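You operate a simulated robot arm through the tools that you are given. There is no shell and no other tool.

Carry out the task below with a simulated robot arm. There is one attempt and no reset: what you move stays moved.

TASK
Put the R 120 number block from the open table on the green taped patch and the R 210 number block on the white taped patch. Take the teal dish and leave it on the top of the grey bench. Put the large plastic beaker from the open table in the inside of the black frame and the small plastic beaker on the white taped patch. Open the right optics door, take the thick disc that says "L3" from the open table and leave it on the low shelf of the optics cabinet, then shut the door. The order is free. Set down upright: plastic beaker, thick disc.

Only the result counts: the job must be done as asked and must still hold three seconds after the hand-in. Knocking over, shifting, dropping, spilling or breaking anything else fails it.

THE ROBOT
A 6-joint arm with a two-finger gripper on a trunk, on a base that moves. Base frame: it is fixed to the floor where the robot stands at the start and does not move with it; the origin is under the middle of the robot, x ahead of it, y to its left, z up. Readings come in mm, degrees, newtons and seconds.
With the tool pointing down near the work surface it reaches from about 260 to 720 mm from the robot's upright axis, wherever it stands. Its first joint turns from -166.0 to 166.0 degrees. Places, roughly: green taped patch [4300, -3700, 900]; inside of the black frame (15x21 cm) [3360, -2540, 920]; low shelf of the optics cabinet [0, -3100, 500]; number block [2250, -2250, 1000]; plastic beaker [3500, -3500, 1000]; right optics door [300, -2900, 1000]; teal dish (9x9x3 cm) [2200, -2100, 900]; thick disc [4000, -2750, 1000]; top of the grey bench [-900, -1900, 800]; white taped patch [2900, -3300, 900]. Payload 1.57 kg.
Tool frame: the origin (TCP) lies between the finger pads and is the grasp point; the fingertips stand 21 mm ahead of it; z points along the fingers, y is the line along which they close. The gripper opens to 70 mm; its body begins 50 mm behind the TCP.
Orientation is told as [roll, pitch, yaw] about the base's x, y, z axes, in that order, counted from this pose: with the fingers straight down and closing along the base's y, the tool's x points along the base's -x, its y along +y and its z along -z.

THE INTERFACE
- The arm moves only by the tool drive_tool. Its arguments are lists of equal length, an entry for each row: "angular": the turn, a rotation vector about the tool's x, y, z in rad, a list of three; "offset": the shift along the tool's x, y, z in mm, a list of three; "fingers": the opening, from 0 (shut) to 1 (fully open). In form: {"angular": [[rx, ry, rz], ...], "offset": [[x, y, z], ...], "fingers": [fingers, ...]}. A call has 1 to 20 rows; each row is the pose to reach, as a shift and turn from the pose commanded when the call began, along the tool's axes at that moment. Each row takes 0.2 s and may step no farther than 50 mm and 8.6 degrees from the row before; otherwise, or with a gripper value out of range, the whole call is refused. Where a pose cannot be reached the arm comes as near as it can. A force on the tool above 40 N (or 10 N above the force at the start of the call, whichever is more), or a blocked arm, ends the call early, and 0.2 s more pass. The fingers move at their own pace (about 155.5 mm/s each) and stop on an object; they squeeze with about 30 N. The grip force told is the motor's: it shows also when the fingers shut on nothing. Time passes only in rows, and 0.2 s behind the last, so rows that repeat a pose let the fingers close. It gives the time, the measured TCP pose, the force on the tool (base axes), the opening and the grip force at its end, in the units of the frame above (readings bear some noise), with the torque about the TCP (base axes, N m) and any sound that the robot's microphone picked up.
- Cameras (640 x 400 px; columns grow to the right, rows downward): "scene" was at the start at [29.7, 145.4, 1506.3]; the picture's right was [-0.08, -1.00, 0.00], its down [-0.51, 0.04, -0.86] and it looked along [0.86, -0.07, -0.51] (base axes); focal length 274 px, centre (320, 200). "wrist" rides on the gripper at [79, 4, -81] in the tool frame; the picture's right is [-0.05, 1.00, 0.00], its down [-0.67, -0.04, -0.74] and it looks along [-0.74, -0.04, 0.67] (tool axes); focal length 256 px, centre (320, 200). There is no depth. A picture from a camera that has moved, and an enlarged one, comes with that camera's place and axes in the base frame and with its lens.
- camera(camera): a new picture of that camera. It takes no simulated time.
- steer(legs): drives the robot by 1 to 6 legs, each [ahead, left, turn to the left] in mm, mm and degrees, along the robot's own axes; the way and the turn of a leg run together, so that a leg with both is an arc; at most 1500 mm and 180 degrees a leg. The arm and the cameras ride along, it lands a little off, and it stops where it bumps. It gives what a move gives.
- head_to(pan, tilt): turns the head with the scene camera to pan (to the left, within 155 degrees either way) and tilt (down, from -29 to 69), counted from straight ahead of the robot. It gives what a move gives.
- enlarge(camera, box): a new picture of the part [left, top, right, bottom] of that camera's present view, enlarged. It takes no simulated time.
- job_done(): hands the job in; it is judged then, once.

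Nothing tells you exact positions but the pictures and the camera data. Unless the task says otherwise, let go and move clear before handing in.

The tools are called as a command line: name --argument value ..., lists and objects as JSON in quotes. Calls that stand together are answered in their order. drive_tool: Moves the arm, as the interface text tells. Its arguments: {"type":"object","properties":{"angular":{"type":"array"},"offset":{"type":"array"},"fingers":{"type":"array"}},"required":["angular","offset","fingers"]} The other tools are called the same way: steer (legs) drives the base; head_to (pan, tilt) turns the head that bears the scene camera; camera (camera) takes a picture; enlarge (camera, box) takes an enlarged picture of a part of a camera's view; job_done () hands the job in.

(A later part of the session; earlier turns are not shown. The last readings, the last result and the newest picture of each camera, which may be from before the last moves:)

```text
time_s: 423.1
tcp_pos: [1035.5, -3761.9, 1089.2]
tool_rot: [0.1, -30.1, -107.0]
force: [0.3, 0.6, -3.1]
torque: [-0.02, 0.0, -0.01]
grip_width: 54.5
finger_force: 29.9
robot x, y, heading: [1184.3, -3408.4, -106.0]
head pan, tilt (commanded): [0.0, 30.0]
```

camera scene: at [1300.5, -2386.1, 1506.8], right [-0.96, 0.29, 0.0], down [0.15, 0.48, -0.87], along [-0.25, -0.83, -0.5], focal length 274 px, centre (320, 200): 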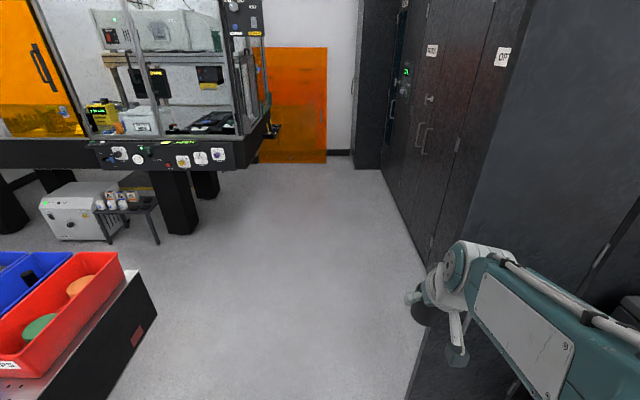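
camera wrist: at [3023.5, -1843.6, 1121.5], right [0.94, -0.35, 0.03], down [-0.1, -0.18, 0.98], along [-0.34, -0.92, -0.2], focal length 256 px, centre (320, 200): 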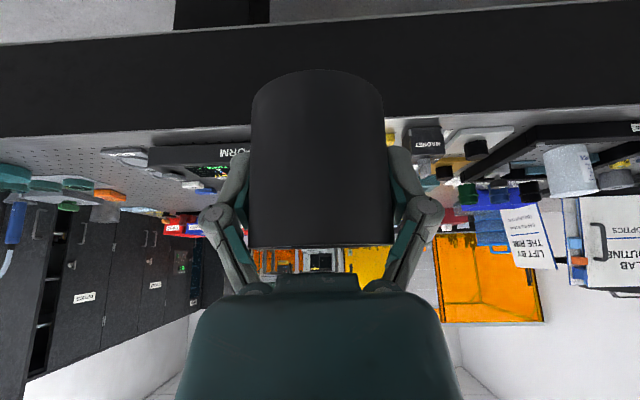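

Now rotating to face the opening diagonally and approaching part way.

steer --legs '[[0, 0, -116], [250, 120, 0]]'

head_to --pan 0 --tilt 45

camera --camera "scene"

camera --camera "wrist"

```text
time_s: 429.9
tcp_pos: [678.7, -3025.1, 1089.4]
tool_rot: [0.2, -29.9, 135.3]
force: [-0.5, 0.0, -1.9]
torque: [-0.02, 0.05, 0.03]
grip_width: 54.2
finger_force: 29.5
robot x, y, heading: [917.4, -3322.3, 136.4]
head pan, tilt (commanded): [0.0, 30.0]
```

```text
time_s: 430.7
tcp_pos: [677.4, -3026.4, 1089.8]
tool_rot: [0.0, -29.9, 135.4]
force: [0.4, 1.0, -3.4]
torque: [-0.01, 0.03, -0.01]
grip_width: 54.4
finger_force: 30.1
robot x, y, heading: [920.7, -3317.8, 136.4]
head pan, tilt (commanded): [0.0, 45.0]
```

```text
taken
camera scene: at [796.4, -3421.0, 1484.4], right [0.69, 0.72, 0.0], down [0.51, -0.49, -0.71], along [-0.51, 0.49, -0.71], focal length 274 px, centre (320, 200)
```

scene: 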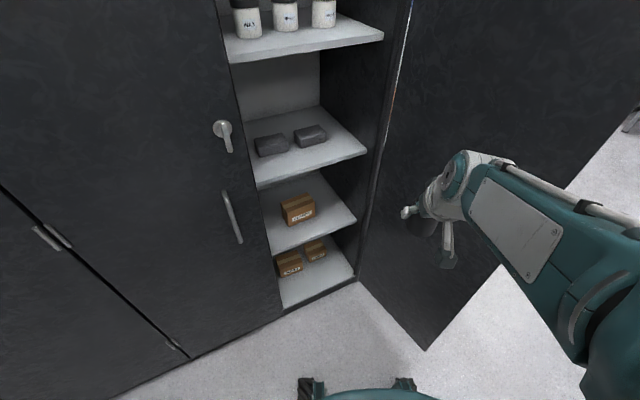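

```text
taken
camera wrist: at [752.4, -3106.1, 1121.3], right [-0.73, -0.68, 0.03], down [-0.12, 0.17, 0.98], along [-0.67, 0.71, -0.21], focal length 256 px, centre (320, 200)
```

wrist: 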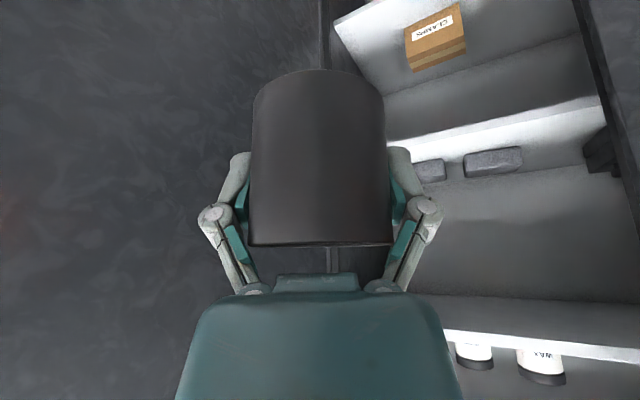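

The low shelf's top is at z≈490, its front edge recessed at about 75 mm behind the door plane; a box stands on its left-back part. I'll bring the base closer.

steer --legs '[[205, 118, 0]]'

head_to --pan 0 --tilt 50

camera --camera "scene"

camera --camera "wrist"

```text
time_s: 432.4
tcp_pos: [448.9, -2968.8, 1089.4]
tool_rot: [0.2, -30.1, 135.3]
force: [-0.3, -0.6, -2.8]
torque: [0.0, 0.03, 0.02]
grip_width: 54.4
finger_force: 30.3
robot x, y, heading: [690.5, -3270.7, 136.5]
head pan, tilt (commanded): [0.0, 45.0]
```

```text
time_s: 433.1
tcp_pos: [448.1, -2970.1, 1089.7]
tool_rot: [0.0, -30.0, 135.4]
force: [0.0, -0.3, -2.9]
torque: [0.03, 0.03, -0.03]
grip_width: 54.2
finger_force: 29.9
robot x, y, heading: [692.1, -3267.6, 136.6]
head pan, tilt (commanded): [0.0, 50.0]
```

```text
taken
camera scene: at [571.0, -3367.1, 1477.6], right [0.69, 0.72, 0.0], down [0.55, -0.53, -0.64], along [-0.47, 0.44, -0.77], focal length 274 px, centre (320, 200)
```

scene: 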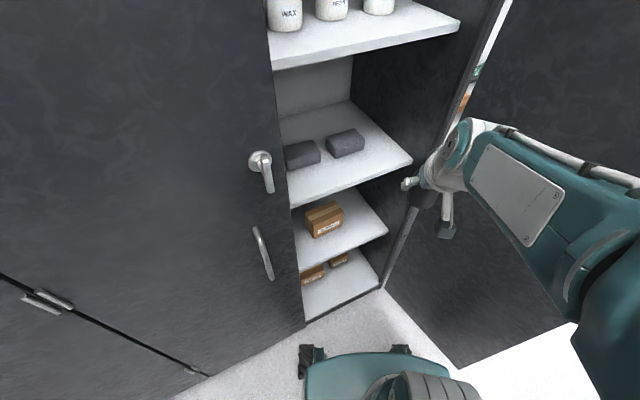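

```text
taken
camera wrist: at [523.2, -3049.5, 1121.3], right [-0.73, -0.68, 0.03], down [-0.12, 0.17, 0.98], along [-0.67, 0.71, -0.21], focal length 256 px, centre (320, 200)
```

wrist: 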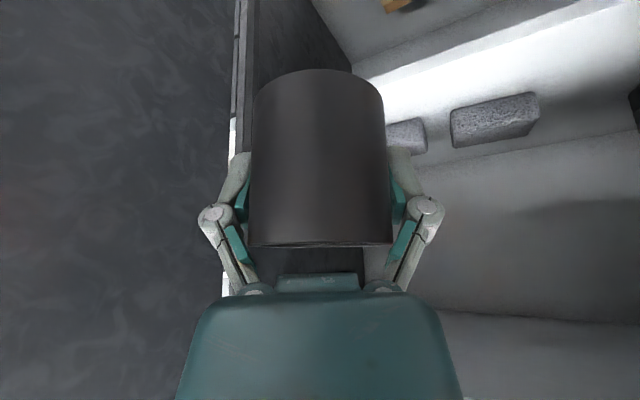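

Lowering the hand in front of the opening toward shelf level, angling slightly left.

drive_tool --angular '[[0, 0, 0], [0, 0, 0], [0, 0, 0], [0, 0, 0], [0, 0, 0], [0, 0, 0]]' --offset '[[8, 4, 42], [17, 7, 84], [26, 11, 126], [34, 15, 169], [43, 18, 211], [52, 22, 253]]' --fingers '[0.5, 0.5, 0.5, 0.5, 0.5, 0.5]'

camera --camera "scene"

camera --camera "wrist"

```text
time_s: 434.7
tcp_pos: [371.5, -2957.8, 837.8]
tool_rot: [1.1, -25.0, 148.0]
force: [-0.4, 1.6, -2.8]
torque: [0.04, 0.02, 0.0]
grip_width: 54.3
finger_force: 30.3
out of reach, approached as far as the arm can: row 5
robot x, y, heading: [693.5, -3267.6, 136.3]
head pan, tilt (commanded): [0.0, 50.0]
stopped in row 6: the arm was blocked; the commanded pose is now the measured one
```

```text
taken
camera scene: at [568.6, -3367.7, 1477.4], right [0.69, 0.72, 0.0], down [0.56, -0.53, -0.64], along [-0.46, 0.44, -0.77], focal length 274 px, centre (320, 200)
```

scene: 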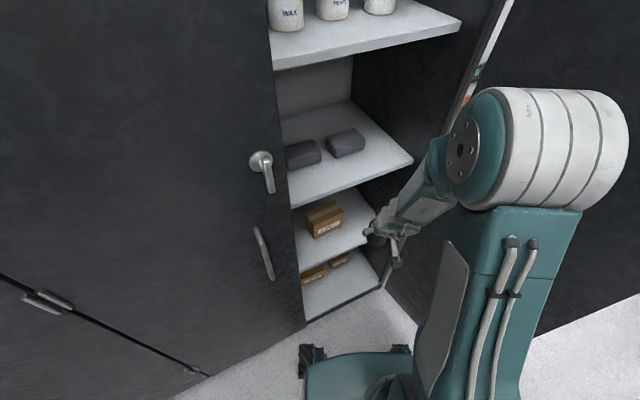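

```text
taken
camera wrist: at [460.8, -3015.9, 879.4], right [-0.56, -0.83, 0.04], down [-0.22, 0.2, 0.96], along [-0.8, 0.53, -0.29], focal length 256 px, centre (320, 200)
```

wrist: 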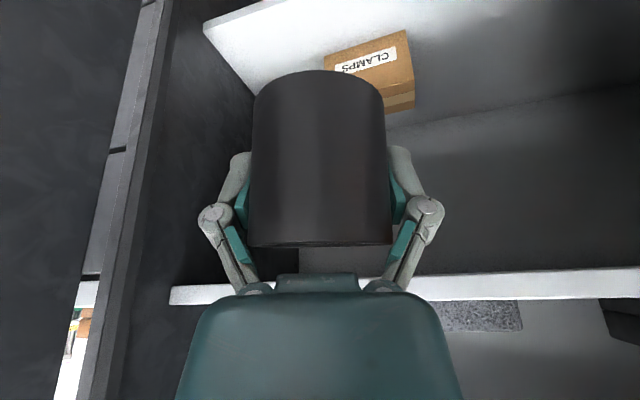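

The arm was blocked — most likely the elbow touching the open door. I'll back the hand up and out, then re-pose the base further left with less angle, and aim for a spot in front of the box instead.

drive_tool --angular '[[0, 0, 0], [0, 0, 0], [0.019, -0.087, 0], [0.019, -0.087, 0], [0.019, -0.087, 0]]' --offset '[[2, 0, -23], [5, 0, -46], [12, 0, -90], [20, 0, -135], [20, 0, -180]]' --fingers '[0.5, 0.5, 0.5, 0.5, 0.5]'

camera --camera "scene"

camera --camera "wrist"

```text
time_s: 435.9
tcp_pos: [458.8, -3008.5, 992.1]
tool_rot: [0.0, -29.9, 147.9]
force: [-0.2, -0.6, -3.1]
torque: [0.02, -0.01, 0.01]
grip_width: 54.4
finger_force: 29.9
robot x, y, heading: [691.5, -3266.7, 136.5]
head pan, tilt (commanded): [0.0, 50.0]
```

```text
taken
camera scene: at [569.2, -3368.6, 1477.4], right [0.69, 0.72, 0.0], down [0.56, -0.53, -0.64], along [-0.46, 0.44, -0.77], focal length 274 px, centre (320, 200)
```

scene: 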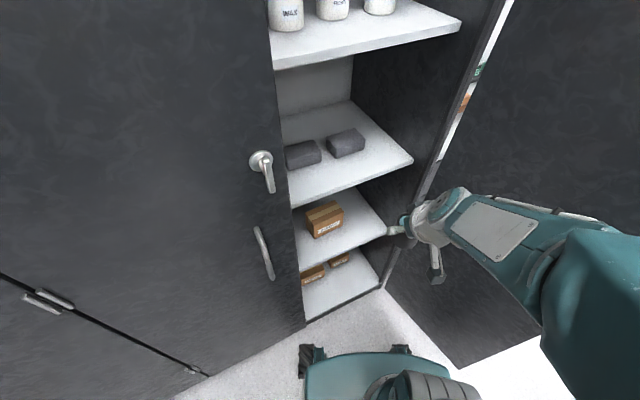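

```text
taken
camera wrist: at [549.4, -3068.7, 1024.4], right [-0.57, -0.82, 0.03], down [-0.16, 0.14, 0.98], along [-0.81, 0.55, -0.21], focal length 256 px, centre (320, 200)
```

wrist: 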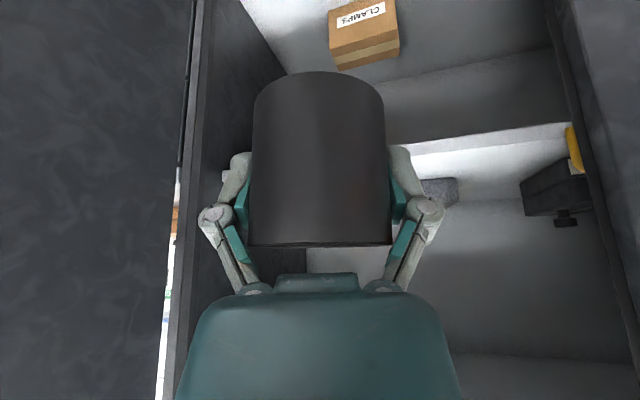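

Nothing was disturbed. Re-posing the base: left 76 mm and turned 6.6° left.

steer --legs '[[-19, 76, 6.6]]'

camera --camera "wrist"

camera --camera "scene"

```text
time_s: 436.9
tcp_pos: [407.9, -3086.1, 992.1]
tool_rot: [1.0, -30.1, 154.0]
force: [0.1, 1.9, -2.9]
torque: [-0.04, 0.04, 0.01]
grip_width: 54.4
finger_force: 30.4
robot x, y, heading: [657.9, -3331.7, 143.4]
head pan, tilt (commanded): [0.0, 50.0]
```

```text
taken
camera wrist: at [505.9, -3137.4, 1023.2], right [-0.47, -0.88, 0.04], down [-0.16, 0.13, 0.98], along [-0.87, 0.45, -0.2], focal length 256 px, centre (320, 200)
```

wrist: 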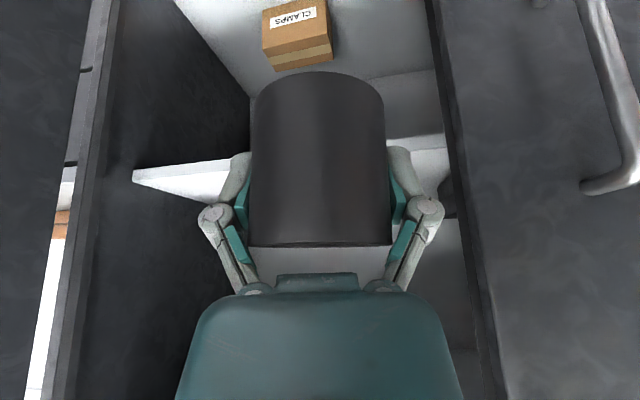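

```text
taken
camera scene: at [566.6, -3425.8, 1479.7], right [0.6, 0.8, -0.02], down [0.61, -0.47, -0.64], along [-0.52, 0.38, -0.77], focal length 274 px, centre (320, 200)
```

scene: 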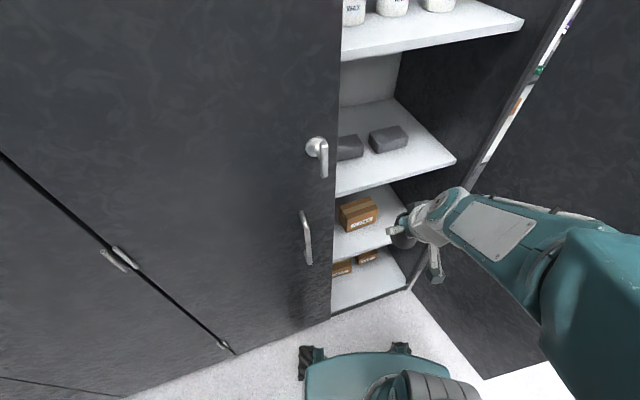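

The hand now points nearly straight in. Lowering again with a small forward advance.

drive_tool --angular '[[0, 0, 0], [0, 0, 0], [0, 0, 0], [0, 0, 0], [0, 0, 0], [0, 0, 0]]' --offset '[[11, -1, 44], [22, -2, 88], [33.5, -2, 133], [44.7, -3, 177], [56, -4, 222], [67, -5, 266]]' --fingers '[0.5, 0.5, 0.5, 0.5, 0.5, 0.5]'

camera --camera "scene"

camera --camera "wrist"

```text
time_s: 438.4
tcp_pos: [326.9, -3041.8, 741.2]
tool_rot: [2.0, -29.4, 153.8]
force: [1.1, 0.3, -2.5]
torque: [0.01, 0.06, -0.01]
grip_width: 54.4
finger_force: 29.5
out of reach, approached as far as the arm can: row 1, 2, 3, 5, 6
robot x, y, heading: [658.5, -3327.3, 143.2]
head pan, tilt (commanded): [0.0, 50.0]
```

```text
taken
camera scene: at [556.6, -3436.8, 1478.1], right [0.6, 0.8, 0.0], down [0.61, -0.46, -0.64], along [-0.52, 0.38, -0.77], focal length 274 px, centre (320, 200)
```

scene: 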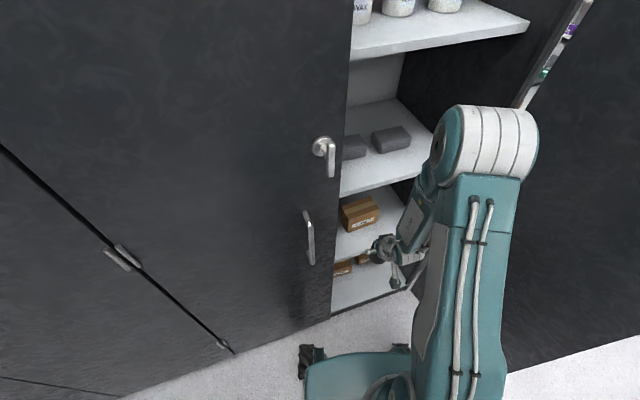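

```text
taken
camera wrist: at [424.9, -3091.3, 773.6], right [-0.47, -0.88, 0.06], down [-0.17, 0.15, 0.97], along [-0.87, 0.45, -0.22], focal length 256 px, centre (320, 200)
```

wrist: 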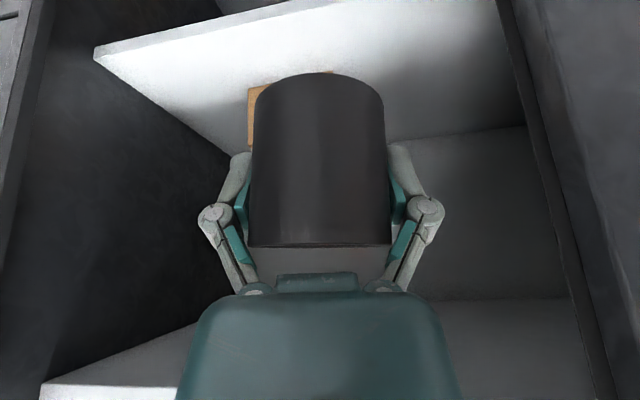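

I'm at z≈741 near a wrist limit (the hand is turned left relative to the base). Turning the hand ~10° right and levelling the roll.

drive_tool --angular '[[0.06, 0, 0.08], [0.12, 0, 0.16], [0.12, 0, 0.16]]' --offset '[[0, 0, 0], [0, 0, 0], [0, 0, 0]]' --fingers '[0.5, 0.5, 0.5]'

```text
time_s: 439.1
tcp_pos: [333.1, -3021.3, 757.5]
tool_rot: [1.8, -29.2, 142.6]
force: [0.6, 0.0, -2.3]
torque: [-0.01, 0.01, -0.02]
grip_width: 54.4
finger_force: 30.2
out of reach, approached as far as the arm can: row 1, 2, 3
robot x, y, heading: [659.4, -3327.4, 143.6]
head pan, tilt (commanded): [0.0, 50.0]
```

The limit seems to be that low poses need more forward reach. I'll back the base off 200 mm, then extend and lower the arm in the open.

steer --legs '[[-200, 0, 0]]'

drive_tool --angular '[[0, 0, 0], [0, 0, 0], [0, 0, 0], [0, 0, 0]]' --offset '[[-30, 0, 18], [-60, 0, 36], [-90, 0, 54], [-120, 0, 70]]' --fingers '[0.5, 0.5, 0.5, 0.5]'

```text
time_s: 440.8
tcp_pos: [491.8, -3144.9, 758.3]
tool_rot: [1.8, -29.4, 143.0]
force: [-0.4, 0.3, -3.3]
torque: [-0.01, 0.02, 0.02]
grip_width: 54.3
finger_force: 30.3
robot x, y, heading: [821.7, -3452.1, 143.0]
head pan, tilt (commanded): [0.0, 50.0]
```

```text
time_s: 441.8
tcp_pos: [383.6, -3062.0, 755.8]
tool_rot: [1.6, -29.3, 142.8]
force: [0.4, 1.3, -1.9]
torque: [0.01, 0.01, 0.0]
grip_width: 54.3
finger_force: 29.8
robot x, y, heading: [824.1, -3451.2, 143.1]
head pan, tilt (commanded): [0.0, 50.0]
```

Good, that's reachable. Lowering toward z≈560 in front of the cabinet.

drive_tool --angular '[[0.01, -0.005, 0], [0.02, -0.01, 0], [0.028, -0.012, 0], [0.028, -0.012, 0], [0.028, -0.012, 0]]' --offset '[[14, 0, 37], [28, 0, 74], [42, 0, 111], [56, 0, 148], [69.7, 0, 185.6]]' --fingers '[0.5, 0.5, 0.5, 0.5, 0.5]'

camera --camera "wrist"

camera --camera "scene"

```text
time_s: 443.0
tcp_pos: [366.9, -3037.9, 557.8]
tool_rot: [0.4, -30.0, 143.0]
force: [-0.2, -0.1, -1.7]
torque: [0.03, -0.02, -0.05]
grip_width: 54.3
finger_force: 29.8
out of reach, approached as far as the arm can: row 3, 4, 5
robot x, y, heading: [822.8, -3453.2, 143.1]
head pan, tilt (commanded): [0.0, 50.0]
```

```text
taken
camera wrist: at [452.2, -3106.3, 590.7], right [-0.64, -0.77, 0.03], down [-0.14, 0.16, 0.98], along [-0.76, 0.62, -0.21], focal length 256 px, centre (320, 200)
```

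wrist: 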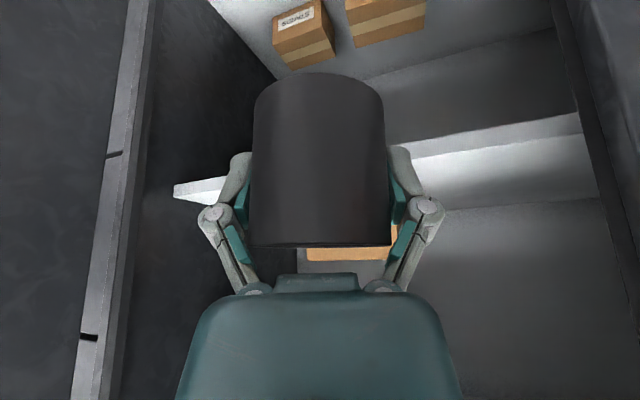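

```text
taken
camera scene: at [713.1, -3565.6, 1477.4], right [0.6, 0.8, 0.0], down [0.61, -0.46, -0.64], along [-0.51, 0.38, -0.77], focal length 274 px, centre (320, 200)
```

scene: 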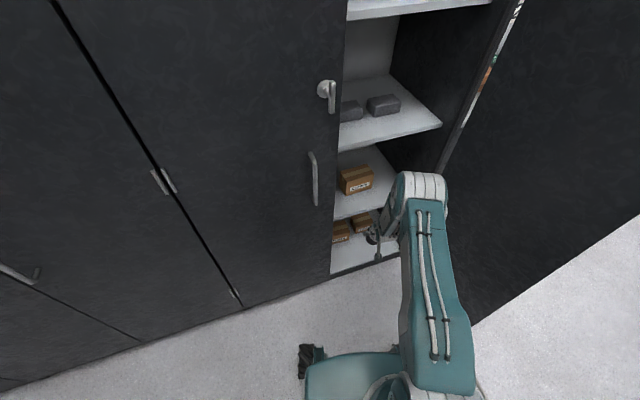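

The hand is low enough (disc bottom ~524, shelf top ~497). Now driving the base forward to bring the disc over the shelf, in two steps.

steer --legs '[[120, 28, 0]]'

camera --camera "wrist"

camera --camera "scene"

```text
time_s: 444.2
tcp_pos: [256.5, -2988.5, 558.6]
tool_rot: [0.7, -30.0, 143.0]
force: [-0.4, -0.5, -3.8]
torque: [-0.02, 0.04, -0.03]
grip_width: 54.4
finger_force: 30.0
robot x, y, heading: [712.2, -3404.3, 143.2]
head pan, tilt (commanded): [0.0, 50.0]
```

```text
taken
camera wrist: at [341.8, -3057.5, 590.6], right [-0.64, -0.77, 0.04], down [-0.14, 0.16, 0.98], along [-0.76, 0.62, -0.21], focal length 256 px, centre (320, 200)
```

wrist: 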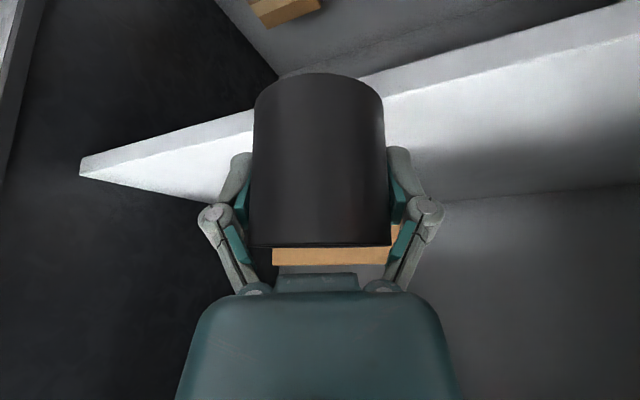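

```text
taken
camera scene: at [603.7, -3514.9, 1477.7], right [0.6, 0.8, 0.0], down [0.61, -0.46, -0.64], along [-0.51, 0.38, -0.77], focal length 274 px, centre (320, 200)
```

scene: 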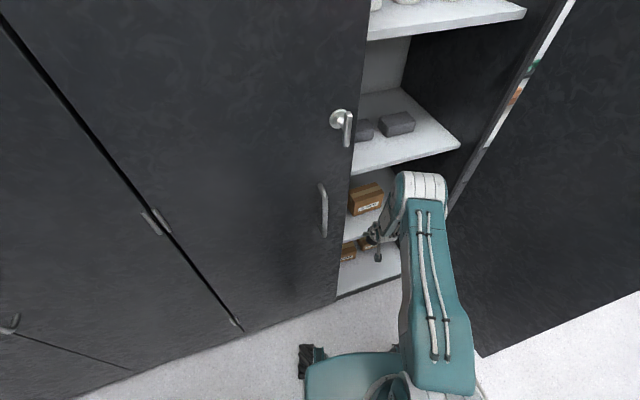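

The shelf's front edge is just ahead of the disc and below it. Driving the last ~94 mm.

steer --legs '[[94, 21, 0]]'

camera --camera "wrist"

camera --camera "scene"

```text
time_s: 445.3
tcp_pos: [173.0, -2948.4, 559.4]
tool_rot: [0.6, -29.9, 142.6]
force: [-0.5, -0.6, -3.7]
torque: [0.01, 0.03, -0.02]
grip_width: 54.4
finger_force: 30.2
robot x, y, heading: [621.5, -3365.2, 142.8]
head pan, tilt (commanded): [0.0, 50.0]
```

```text
taken
camera wrist: at [257.8, -3016.5, 591.1], right [-0.64, -0.77, 0.04], down [-0.14, 0.16, 0.98], along [-0.76, 0.62, -0.21], focal length 256 px, centre (320, 200)
```

wrist: 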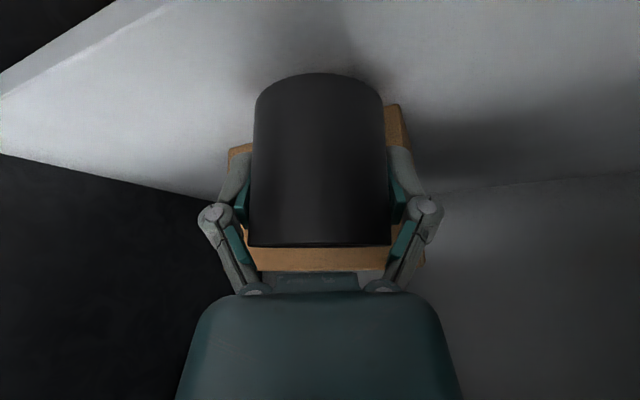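

```text
taken
camera scene: at [517.8, -3474.1, 1477.8], right [0.6, 0.8, 0.0], down [0.61, -0.46, -0.64], along [-0.51, 0.38, -0.77], focal length 274 px, centre (320, 200)
```

scene: 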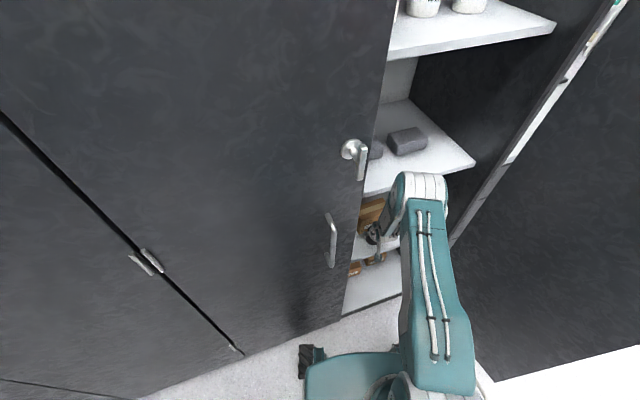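

The disc is over the shelf with the box safely behind. Lowering in small steps.

drive_tool --angular '[[0, 0, 0], [0, 0, 0], [0, 0, 0]]' --offset '[[3, 0, 5.2], [6, 0, 10.4], [9, 0, 15.6]]' --fingers '[0.5, 0.5, 0.5]'

camera --camera "wrist"

```text
time_s: 446.1
tcp_pos: [173.5, -2948.5, 542.1]
tool_rot: [0.6, -29.9, 142.6]
force: [0.0, -0.1, -3.6]
torque: [0.0, 0.0, 0.0]
grip_width: 54.3
finger_force: 29.7
robot x, y, heading: [625.7, -3362.9, 143.0]
head pan, tilt (commanded): [0.0, 50.0]
```

```text
taken
camera wrist: at [257.7, -3017.0, 574.0], right [-0.64, -0.77, 0.04], down [-0.14, 0.16, 0.98], along [-0.76, 0.62, -0.21], focal length 256 px, centre (320, 200)
```

wrist: 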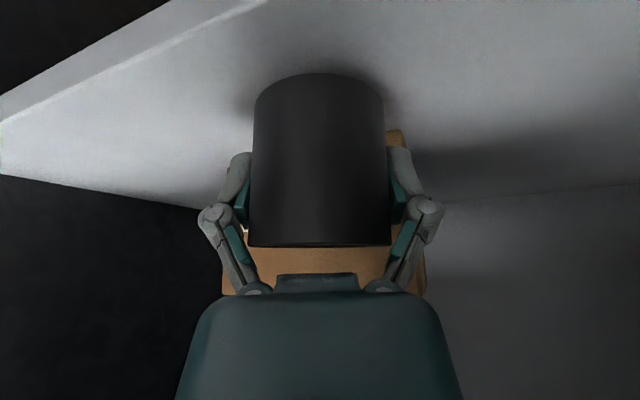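

Shadow is converging under the disc; continuing down slowly.

drive_tool --angular '[[0, 0, 0], [0, 0, 0], [0, 0, 0]]' --offset '[[1.5, 0, 2.6], [3, 0, 5.2], [4, 0, 7]]' --fingers '[0.5, 0.5, 0.5]'

```text
time_s: 446.9
tcp_pos: [171.5, -2949.9, 534.3]
tool_rot: [0.6, -29.9, 142.7]
force: [-0.2, 0.3, -3.5]
torque: [0.02, -0.01, 0.01]
grip_width: 54.3
finger_force: 30.0
robot x, y, heading: [623.3, -3361.4, 143.0]
head pan, tilt (commanded): [0.0, 50.0]
```

drive_tool --angular '[[0, 0, 0], [0, 0, 0], [0, 0, 0]]' --offset '[[1, 0, 1.7], [2, 0, 3.5], [2.5, 0, 4.3]]' --fingers '[0.5, 0.5, 0.5]'

camera --camera "wrist"

```text
time_s: 447.7
tcp_pos: [172.0, -2949.0, 531.5]
tool_rot: [0.6, -30.1, 142.7]
force: [2.3, -0.6, 10.3]
torque: [0.24, -0.34, -0.08]
grip_width: 54.5
finger_force: 30.9
robot x, y, heading: [625.4, -3364.6, 143.0]
head pan, tilt (commanded): [0.0, 50.0]
```

```text
taken
camera wrist: at [256.7, -3017.4, 561.8], right [-0.64, -0.77, 0.04], down [-0.14, 0.16, 0.98], along [-0.76, 0.62, -0.2], focal length 256 px, centre (320, 200)
```

wrist: 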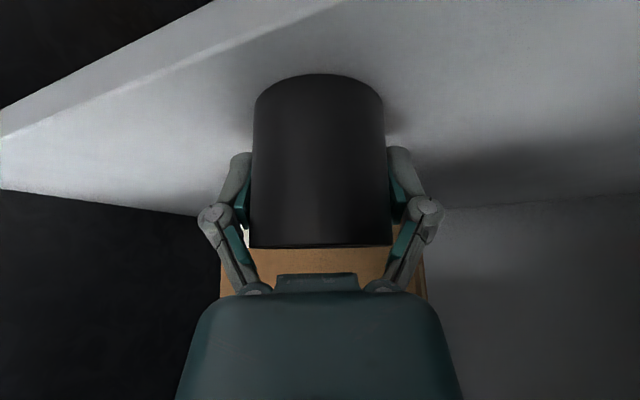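

Contact felt. Relieving 1 mm, opening the fingers, then checking.

drive_tool --angular '[[0, 0, 0], [0, 0, 0], [0, 0, 0], [0, 0, 0]]' --offset '[[-0.6, 0, -1], [-0.6, 0, -1], [-0.6, 0, -1], [-0.6, 0, -1]]' --fingers '[0.5, 0.9, 1, 1]'

camera --camera "wrist"

```text
time_s: 448.7
tcp_pos: [171.9, -2949.5, 529.4]
tool_rot: [0.6, -30.0, 142.8]
force: [-0.1, -0.4, 0.1]
torque: [0.03, 0.0, 0.02]
grip_width: 70.0
finger_force: 0.0
robot x, y, heading: [627.7, -3365.2, 143.1]
head pan, tilt (commanded): [0.0, 50.0]
```

```text
taken
camera wrist: at [256.7, -3018.0, 561.9], right [-0.64, -0.77, 0.04], down [-0.14, 0.16, 0.98], along [-0.76, 0.62, -0.21], focal length 256 px, centre (320, 200)
```

wrist: 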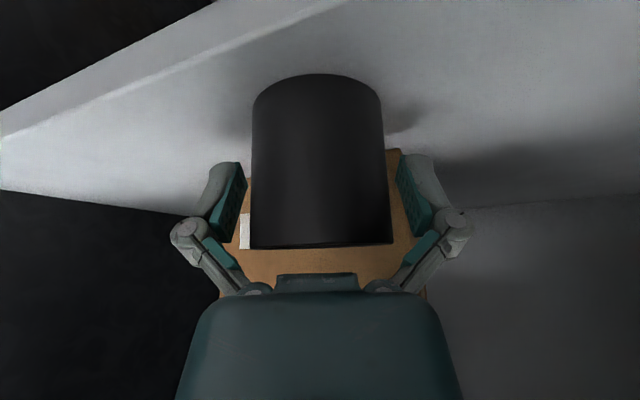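

Released; L3 stands upright on the low shelf. Retreating up and back along the tool axis.

drive_tool --angular '[[0, 0, 0], [0, 0, 0], [0, 0, 0], [0, 0, 0], [0, 0, 0]]' --offset '[[0, 0, -12], [0, 0, -26], [0, 0, -42], [0, 0, -60], [0, 0, -80]]' --fingers '[1, 1, 1, 1, 1]'

camera --camera "wrist"

```text
time_s: 449.9
tcp_pos: [210.2, -2965.5, 599.4]
tool_rot: [0.6, -30.0, 143.1]
force: [0.3, -0.1, 0.3]
torque: [0.0, -0.02, -0.01]
grip_width: 69.9
finger_force: 0.0
out of reach, approached as far as the arm can: row 3, 4, 5
robot x, y, heading: [623.6, -3364.5, 142.8]
head pan, tilt (commanded): [0.0, 50.0]
```

```text
taken
camera wrist: at [296.5, -3032.7, 631.9], right [-0.63, -0.77, 0.04], down [-0.14, 0.16, 0.98], along [-0.76, 0.61, -0.21], focal length 256 px, centre (320, 200)
```

wrist: 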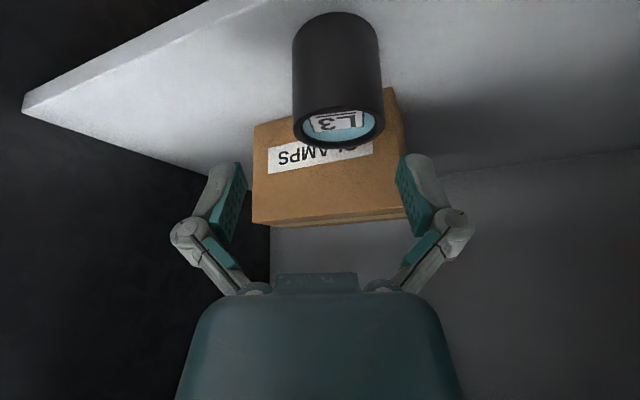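

L3 stands upright on the low shelf in front of the box. Backing the base out, then raising the arm.

steer --legs '[[-260, 0, 0]]'

drive_tool --angular '[[0, 0, 0], [0, 0.06, 0], [0, 0.13, 0], [0, 0.2, 0], [0, 0.27, 0], [0, 0.34, 0], [0, 0.4, 0], [0, 0.46, 0], [0, 0.524, 0], [0, 0.524, 0], [0, 0.524, 0], [0, 0.524, 0]]' --offset '[[-20, 0, -36], [-40, 0, -72], [-60, 0, -108], [-80, 0, -144], [-95, 0, -182], [-105, 0, -222], [-115, 0, -262], [-125, 0, -302], [-135, 0, -342], [-140, 0, -385], [-145, 0, -425], [-140, 0, -460]]' --fingers '[1, 1, 1, 1, 1, 1, 0.5, 0, 0, 0, 0, 0]'

camera --camera "scene"

```text
time_s: 451.8
tcp_pos: [423.2, -3124.8, 599.8]
tool_rot: [0.6, -30.0, 143.1]
force: [-0.6, 0.3, 0.3]
torque: [0.0, 0.03, 0.02]
grip_width: 70.1
finger_force: 0.1
robot x, y, heading: [841.7, -3524.0, 143.1]
head pan, tilt (commanded): [0.0, 50.0]
```

```text
time_s: 454.4
tcp_pos: [512.3, -3187.2, 1068.0]
tool_rot: [0.5, 0.0, 143.3]
force: [0.0, 0.0, -0.2]
torque: [0.02, 0.0, -0.01]
grip_width: 0.1
finger_force: 28.5
out of reach, approached as far as the arm can: row 3, 4
robot x, y, heading: [837.9, -3523.5, 143.2]
head pan, tilt (commanded): [0.0, 50.0]
```

```text
taken
camera scene: at [729.3, -3638.4, 1477.4], right [0.6, 0.8, 0.0], down [0.61, -0.46, -0.64], along [-0.51, 0.39, -0.77], focal length 274 px, centre (320, 200)
```

scene: 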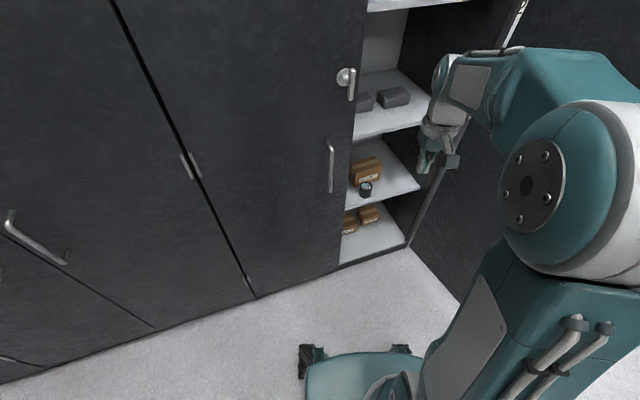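

L3 is visible on the shelf. Retracting the arm and driving around to the outer side of the door to close it.

drive_tool --angular '[[0, 0, 0], [0, 0, 0], [0, 0, 0]]' --offset '[[30, 17, -20], [60, 34, -40], [90, 50, -60]]' --fingers '[0, 0, 0]'

steer --legs '[[0, 0, -70], [300, -250, 0]]'

head_to --pan 10 --tilt 25

camera --camera "scene"

```text
time_s: 455.2
tcp_pos: [557.1, -3282.5, 1129.1]
tool_rot: [0.4, 0.0, 143.4]
force: [-0.1, 0.3, -0.6]
torque: [-0.02, -0.03, 0.0]
grip_width: 0.1
finger_force: 28.9
robot x, y, heading: [837.2, -3522.0, 142.9]
head pan, tilt (commanded): [0.0, 50.0]
```

```text
time_s: 460.7
tcp_pos: [1285.6, -2953.1, 1129.6]
tool_rot: [0.3, 0.0, 73.7]
force: [0.0, -0.1, -0.4]
torque: [0.01, -0.02, 0.0]
grip_width: 0.4
finger_force: 28.6
robot x, y, heading: [1158.5, -3303.6, 73.2]
head pan, tilt (commanded): [0.0, 50.0]
```

```text
time_s: 461.6
tcp_pos: [1287.2, -2952.5, 1129.6]
tool_rot: [0.4, 0.0, 73.7]
force: [0.6, -0.1, 0.1]
torque: [0.01, -0.01, -0.01]
grip_width: 0.2
finger_force: 28.6
robot x, y, heading: [1156.7, -3307.0, 73.2]
head pan, tilt (commanded): [10.0, 25.0]
```

```text
taken
camera scene: at [1001.5, -3224.9, 1514.8], right [0.99, -0.12, 0.0], down [-0.05, -0.42, -0.91], along [0.11, 0.9, -0.42], focal length 274 px, centre (320, 200)
```

scene: 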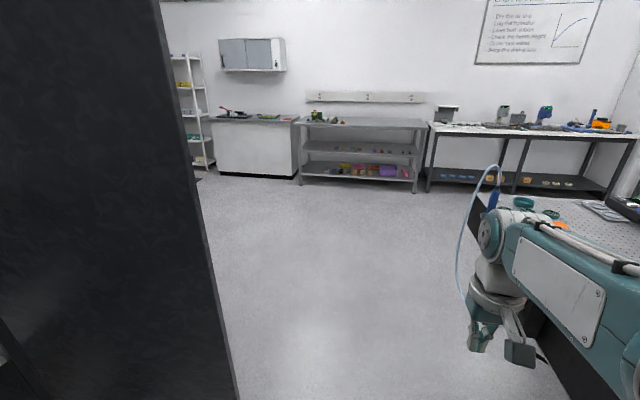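

Driving past the open door's edge, then turning to face the cabinets on the door's outer side.

steer --legs '[[650, 0, 0], [0, 0, 90]]'

head_to --pan -10 --tilt 30

camera --camera "scene"

```text
time_s: 468.9
tcp_pos: [1011.1, -2529.3, 1129.4]
tool_rot: [0.5, 0.0, 160.0]
force: [-0.6, -0.2, -0.3]
torque: [-0.01, 0.02, -0.02]
grip_width: 0.2
finger_force: 28.6
robot x, y, heading: [1348.6, -2680.2, 159.6]
head pan, tilt (commanded): [10.0, 25.0]
```

```text
time_s: 469.8
tcp_pos: [1011.6, -2529.2, 1129.7]
tool_rot: [0.5, -0.1, 160.0]
force: [-0.5, 0.2, 0.2]
torque: [0.02, -0.01, 0.0]
grip_width: 0.0
finger_force: 28.1
robot x, y, heading: [1350.2, -2679.2, 159.5]
head pan, tilt (commanded): [-10.0, 30.0]
```

```text
taken
camera scene: at [1273.1, -2803.4, 1506.9], right [0.5, 0.86, 0.0], down [0.43, -0.25, -0.87], along [-0.75, 0.44, -0.5], focal length 274 px, centre (320, 200)
```

scene: 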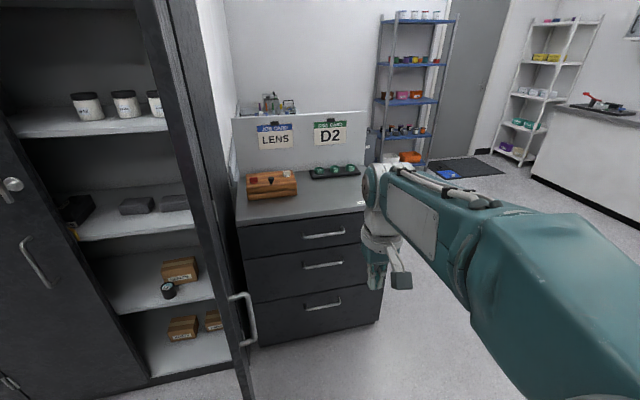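

L3 is still upright on the shelf. Moving the closed hand to the door's outer face, then pushing it leftwards.

drive_tool --angular '[[0, 0, 0], [0, 0, 0], [0, 0, 0], [0, 0, 0], [0, 0, 0], [0, 0, 0]]' --offset '[[-27, 28, 0], [-54, 56, 0], [-81, 84, 0], [-108, 112, 0], [-135, 140, 0], [-161, 167, 0]]' --fingers '[0, 0, 0, 0, 0, 0]'

camera --camera "scene"

camera --camera "wrist"

```text
time_s: 471.2
tcp_pos: [800.9, -2631.0, 1130.6]
tool_rot: [0.4, 0.0, 160.0]
force: [1.0, -0.5, 0.5]
torque: [0.0, 0.0, -0.03]
grip_width: 0.0
finger_force: 28.8
robot x, y, heading: [1352.9, -2682.7, 159.7]
head pan, tilt (commanded): [-10.0, 30.0]
```

```text
taken
camera scene: at [1271.5, -2804.8, 1506.7], right [0.51, 0.86, 0.0], down [0.43, -0.25, -0.87], along [-0.75, 0.44, -0.5], focal length 274 px, centre (320, 200)
```

scene: 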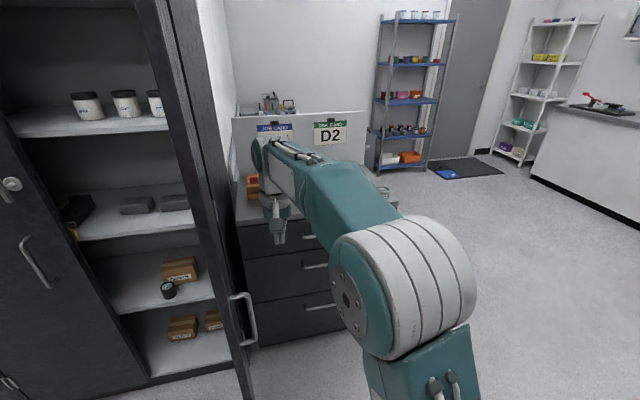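

```text
taken
camera wrist: at [874.4, -2661.7, 1212.6], right [-0.39, -0.92, 0.01], down [-0.61, 0.27, 0.75], along [-0.69, 0.29, -0.67], focal length 256 px, centre (320, 200)
```

wrist: 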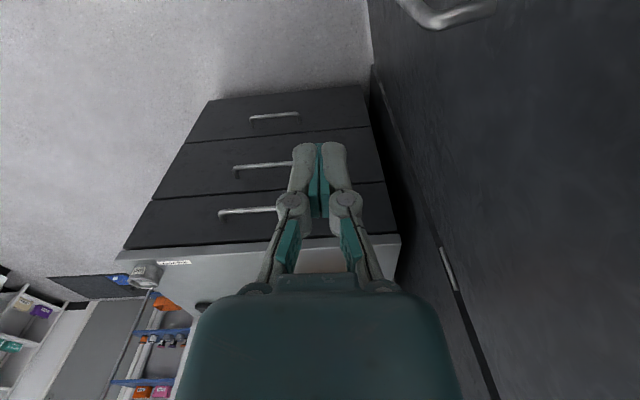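

Pushing the door left slowly from its outer face.

drive_tool --angular '[[0, 0, 0], [0, 0, 0], [0, 0, 0], [0, 0, 0], [0, 0, 0], [0, 0, 0], [0, 0, 0], [0, 0, 0], [0, 0, 0], [0, 0, 0], [0, 0, 0], [0, 0, 0], [0, 0, 0], [0, 0, 0]]' --offset '[[1.6, 14, 0], [3.2, 28, 0], [4.8, 42, 0], [6.4, 56, 0], [8, 70, 0], [9.6, 84, 0], [11.2, 98, 0], [12.8, 112, 0], [14.5, 126, 0], [16, 140, 0], [17.7, 154, 0], [19.3, 168, 0], [21, 182, 0], [22.7, 196, 0]]' --fingers '[0, 0, 0, 0, 0, 0, 0, 0, 0, 0, 0, 0, 0, 0]'

camera --camera "scene"

```text
time_s: 474.2
tcp_pos: [754.0, -2824.4, 1130.7]
tool_rot: [0.5, 0.1, 160.0]
force: [-0.4, -0.8, 0.2]
torque: [0.02, 0.02, 0.01]
grip_width: 0.0
finger_force: 28.3
robot x, y, heading: [1352.0, -2681.6, 159.9]
head pan, tilt (commanded): [-10.0, 30.0]
```

```text
taken
camera scene: at [1271.3, -2805.5, 1506.7], right [0.51, 0.86, 0.0], down [0.43, -0.25, -0.87], along [-0.75, 0.44, -0.5], focal length 274 px, centre (320, 200)
```

scene: 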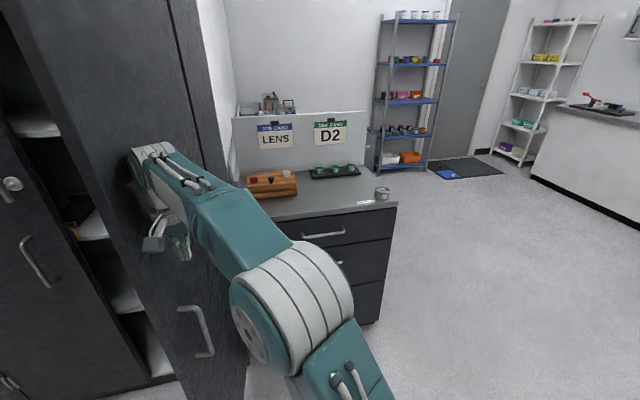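

The door is closing. Sliding the base left to keep pushing.

steer --legs '[[0, 130, 0], [0, 120, 0]]'

camera --camera "scene"

```text
time_s: 476.3
tcp_pos: [673.7, -3051.2, 1133.2]
tool_rot: [0.7, -0.2, 160.5]
force: [0.0, -1.5, 1.7]
torque: [-0.03, 0.01, 0.01]
grip_width: 0.0
finger_force: 28.6
robot x, y, heading: [1268.2, -2909.0, 159.9]
head pan, tilt (commanded): [-10.0, 30.0]
```

```text
taken
camera scene: at [1195.1, -3015.1, 1508.3], right [0.5, 0.87, -0.01], down [0.43, -0.26, -0.86], along [-0.75, 0.43, -0.5], focal length 274 px, centre (320, 200)
```

scene: 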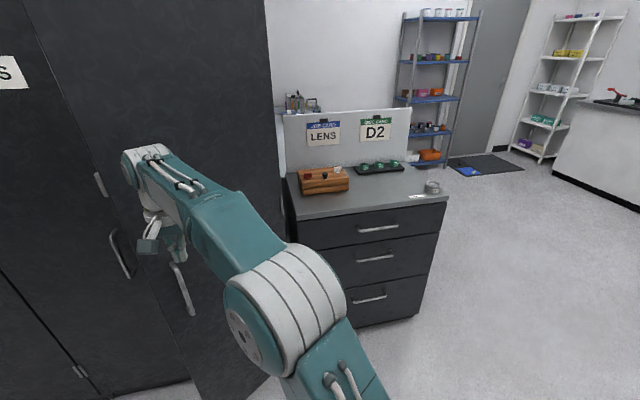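

Pushing on with the base: forward and left along the closing arc.

steer --legs '[[91, 5, 0], [101, 86, 0]]'

camera --camera "scene"

```text
time_s: 478.3
tcp_pos: [462.3, -3064.6, 1133.1]
tool_rot: [0.6, -0.1, 160.0]
force: [-0.6, 0.0, 0.8]
torque: [-0.02, 0.03, 0.01]
grip_width: 0.1
finger_force: 28.7
robot x, y, heading: [1059.0, -2923.1, 159.6]
head pan, tilt (commanded): [-10.0, 30.0]
```

```text
taken
camera scene: at [982.9, -3033.6, 1508.0], right [0.5, 0.86, -0.01], down [0.43, -0.26, -0.86], along [-0.75, 0.43, -0.5], focal length 274 px, centre (320, 200)
```

scene: 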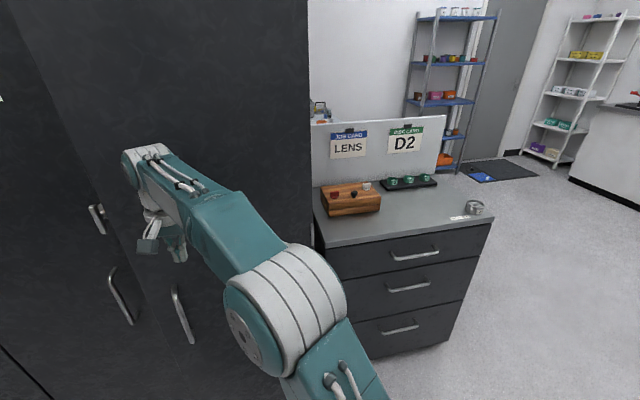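

Nearly shut. Continuing the last ~20°.

steer --legs '[[92, 37, 0], [30, 7, 0]]'

camera --camera "scene"

```text
time_s: 479.9
tcp_pos: [327.3, -3073.6, 1131.0]
tool_rot: [0.0, -0.2, 160.0]
force: [0.7, 0.7, 0.1]
torque: [0.01, 0.0, 0.0]
grip_width: 0.0
finger_force: 28.4
robot x, y, heading: [928.8, -2922.3, 159.7]
head pan, tilt (commanded): [-10.0, 30.0]
```

```text
taken
camera scene: at [845.3, -3048.1, 1506.5], right [0.5, 0.86, 0.0], down [0.43, -0.25, -0.87], along [-0.75, 0.44, -0.5], focal length 274 px, centre (320, 200)
```

scene: 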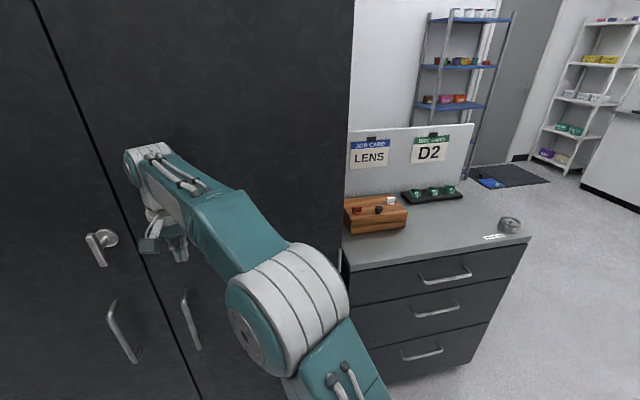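

Almost flush. Pressing a little further with the arm until contact force shows it's shut.

drive_tool --angular '[[0, 0, 0], [0, 0, 0], [0, 0, 0], [0, 0, 0]]' --offset '[[-4, 0, 0], [-8, 0, 0], [-12, 0, 0], [-16, 0, 0]]' --fingers '[0, 0, 0, 0]'

enlarge --camera "scene" --box '[20, 60, 240, 400]'

```text
time_s: 480.4
tcp_pos: [326.6, -3066.6, 1133.4]
tool_rot: [0.0, 0.2, 159.9]
force: [23.0, 5.5, 2.2]
torque: [-0.51, 2.29, -0.24]
grip_width: 0.0
finger_force: 29.0
robot x, y, heading: [927.7, -2921.0, 159.6]
head pan, tilt (commanded): [-10.0, 30.0]
stopped in row 2: the force on the tool passed its limit at 44 N (the readings are from after the stop); the commanded pose is now the measured one
```

```text
1.18 times, centred on (130, 230) of scene
camera zoom: at [850.2, -3042.9, 1507.1], right [0.5, 0.86, 0.0], down [0.43, -0.25, -0.87], along [-0.75, 0.44, -0.5], focal length 323 px, centre (544, 165)
```

zoom: 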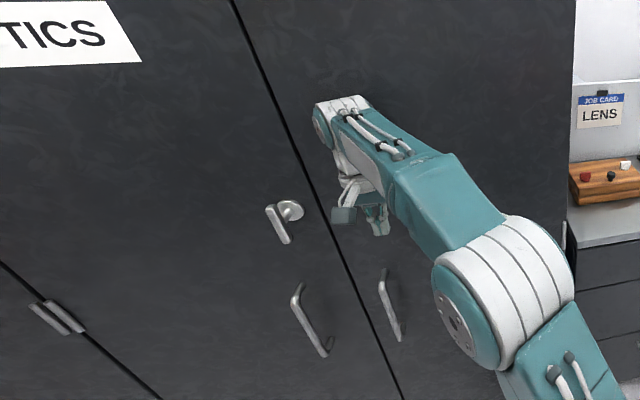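

The door is shut (44 N resistance, thin uniform seam). Withdrawing the hand and verifying.

drive_tool --angular '[[0, 0, 0], [0, 0, 0], [0, 0, 0], [0, 0, 0]]' --offset '[[20, 0, 0], [50, 0, 0], [90, -20, 0], [130, -60, 0]]' --fingers '[0, 0, 0, 0]'

steer --legs '[[-250, 0, 0]]'

head_to --pan 15 --tilt 35

camera --camera "scene"

```text
refused: row 4 steps farther than a row can; nothing moved
```

```text
time_s: 482.3
tcp_pos: [563.2, -3156.2, 1132.5]
tool_rot: [-0.1, 0.2, 159.7]
force: [-0.3, -1.2, -0.7]
torque: [0.01, -0.02, -0.01]
grip_width: 0.0
finger_force: 28.4
robot x, y, heading: [1166.5, -3011.7, 159.6]
head pan, tilt (commanded): [-10.0, 30.0]
```

```text
time_s: 483.1
tcp_pos: [564.7, -3155.3, 1132.8]
tool_rot: [0.0, 0.1, 159.7]
force: [-0.1, -0.9, 0.1]
torque: [-0.02, 0.0, -0.03]
grip_width: 0.0
finger_force: 28.5
robot x, y, heading: [1166.3, -3015.2, 159.5]
head pan, tilt (commanded): [15.0, 35.0]
```

```text
taken
camera scene: at [1075.6, -3172.1, 1498.9], right [0.1, 1.0, 0.0], down [0.57, -0.05, -0.82], along [-0.81, 0.08, -0.57], focal length 274 px, centre (320, 200)
```

scene: 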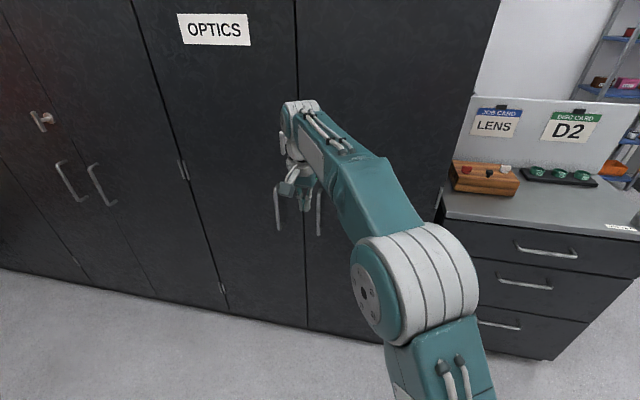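

enlarge --camera "scene" --box '[200, 220, 420, 370]'

enlarge --camera "scene" --box '[230, 0, 370, 110]'

```text
2.67 times, centred on (310, 295) of scene
camera zoom: at [1075.6, -3172.1, 1498.9], right [0.1, 1.0, 0.0], down [0.57, -0.05, -0.82], along [-0.81, 0.08, -0.57], focal length 732 px, centre (347, -53)
```

zoom: 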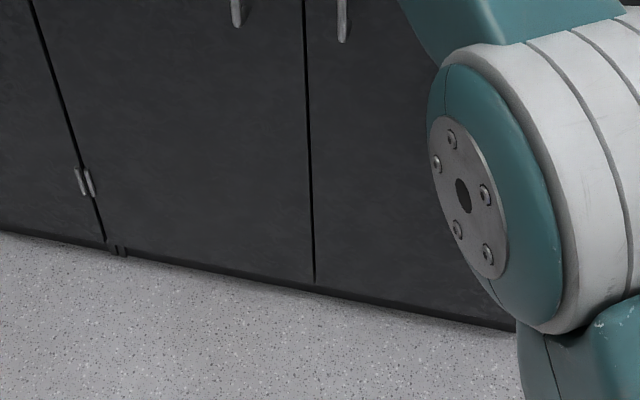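

```text
3.64 times, centred on (300, 55) of scene
camera zoom: at [1075.6, -3172.1, 1498.9], right [0.1, 1.0, 0.0], down [0.57, -0.05, -0.82], along [-0.81, 0.08, -0.57], focal length 998 px, centre (393, 727)
```

zoom: 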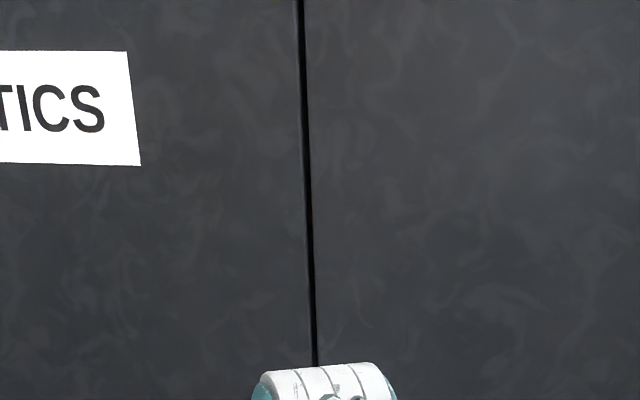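

The door is fully flush. Retracting the arm, then on to the teal dish at the near corner.

drive_tool --angular '[[0, 0, 0], [0, 0, 0], [0, 0, 0], [0, 0, 0], [0, 0, 0], [0, 0, 0], [0, 0, 0], [0, 0, 0], [0, 0, 0]]' --offset '[[15, -40, -5], [31, -80, -10], [46, -120, -15], [62, -160, -20], [77, -200, -25], [93, -240, -30], [108, -280, -35], [124, -320, -40], [139, -361, -45]]' --fingers '[0.3, 0.6, 0.6, 0.6, 0.6, 0.6, 0.6, 0.6, 0.6]'

steer --legs '[[0, 0, -86.4], [0, 200, 0], [1000, 0, 0], [850, 0, 0]]'

```text
time_s: 485.1
tcp_pos: [822.7, -2859.1, 1179.2]
tool_rot: [0.0, 0.1, 159.8]
force: [-0.2, 0.0, -0.7]
torque: [0.03, 0.0, -0.05]
grip_width: 42.0
finger_force: 0.0
robot x, y, heading: [1166.0, -3009.9, 159.5]
head pan, tilt (commanded): [15.0, 35.0]
```

```text
time_s: 499.2
tcp_pos: [1616.4, -843.3, 1180.8]
tool_rot: [0.0, 0.1, 74.1]
force: [-0.1, 0.7, 0.3]
torque: [-0.03, -0.02, 0.02]
grip_width: 41.9
finger_force: 0.1
robot x, y, heading: [1487.2, -1197.2, 74.0]
head pan, tilt (commanded): [15.0, 35.0]
```

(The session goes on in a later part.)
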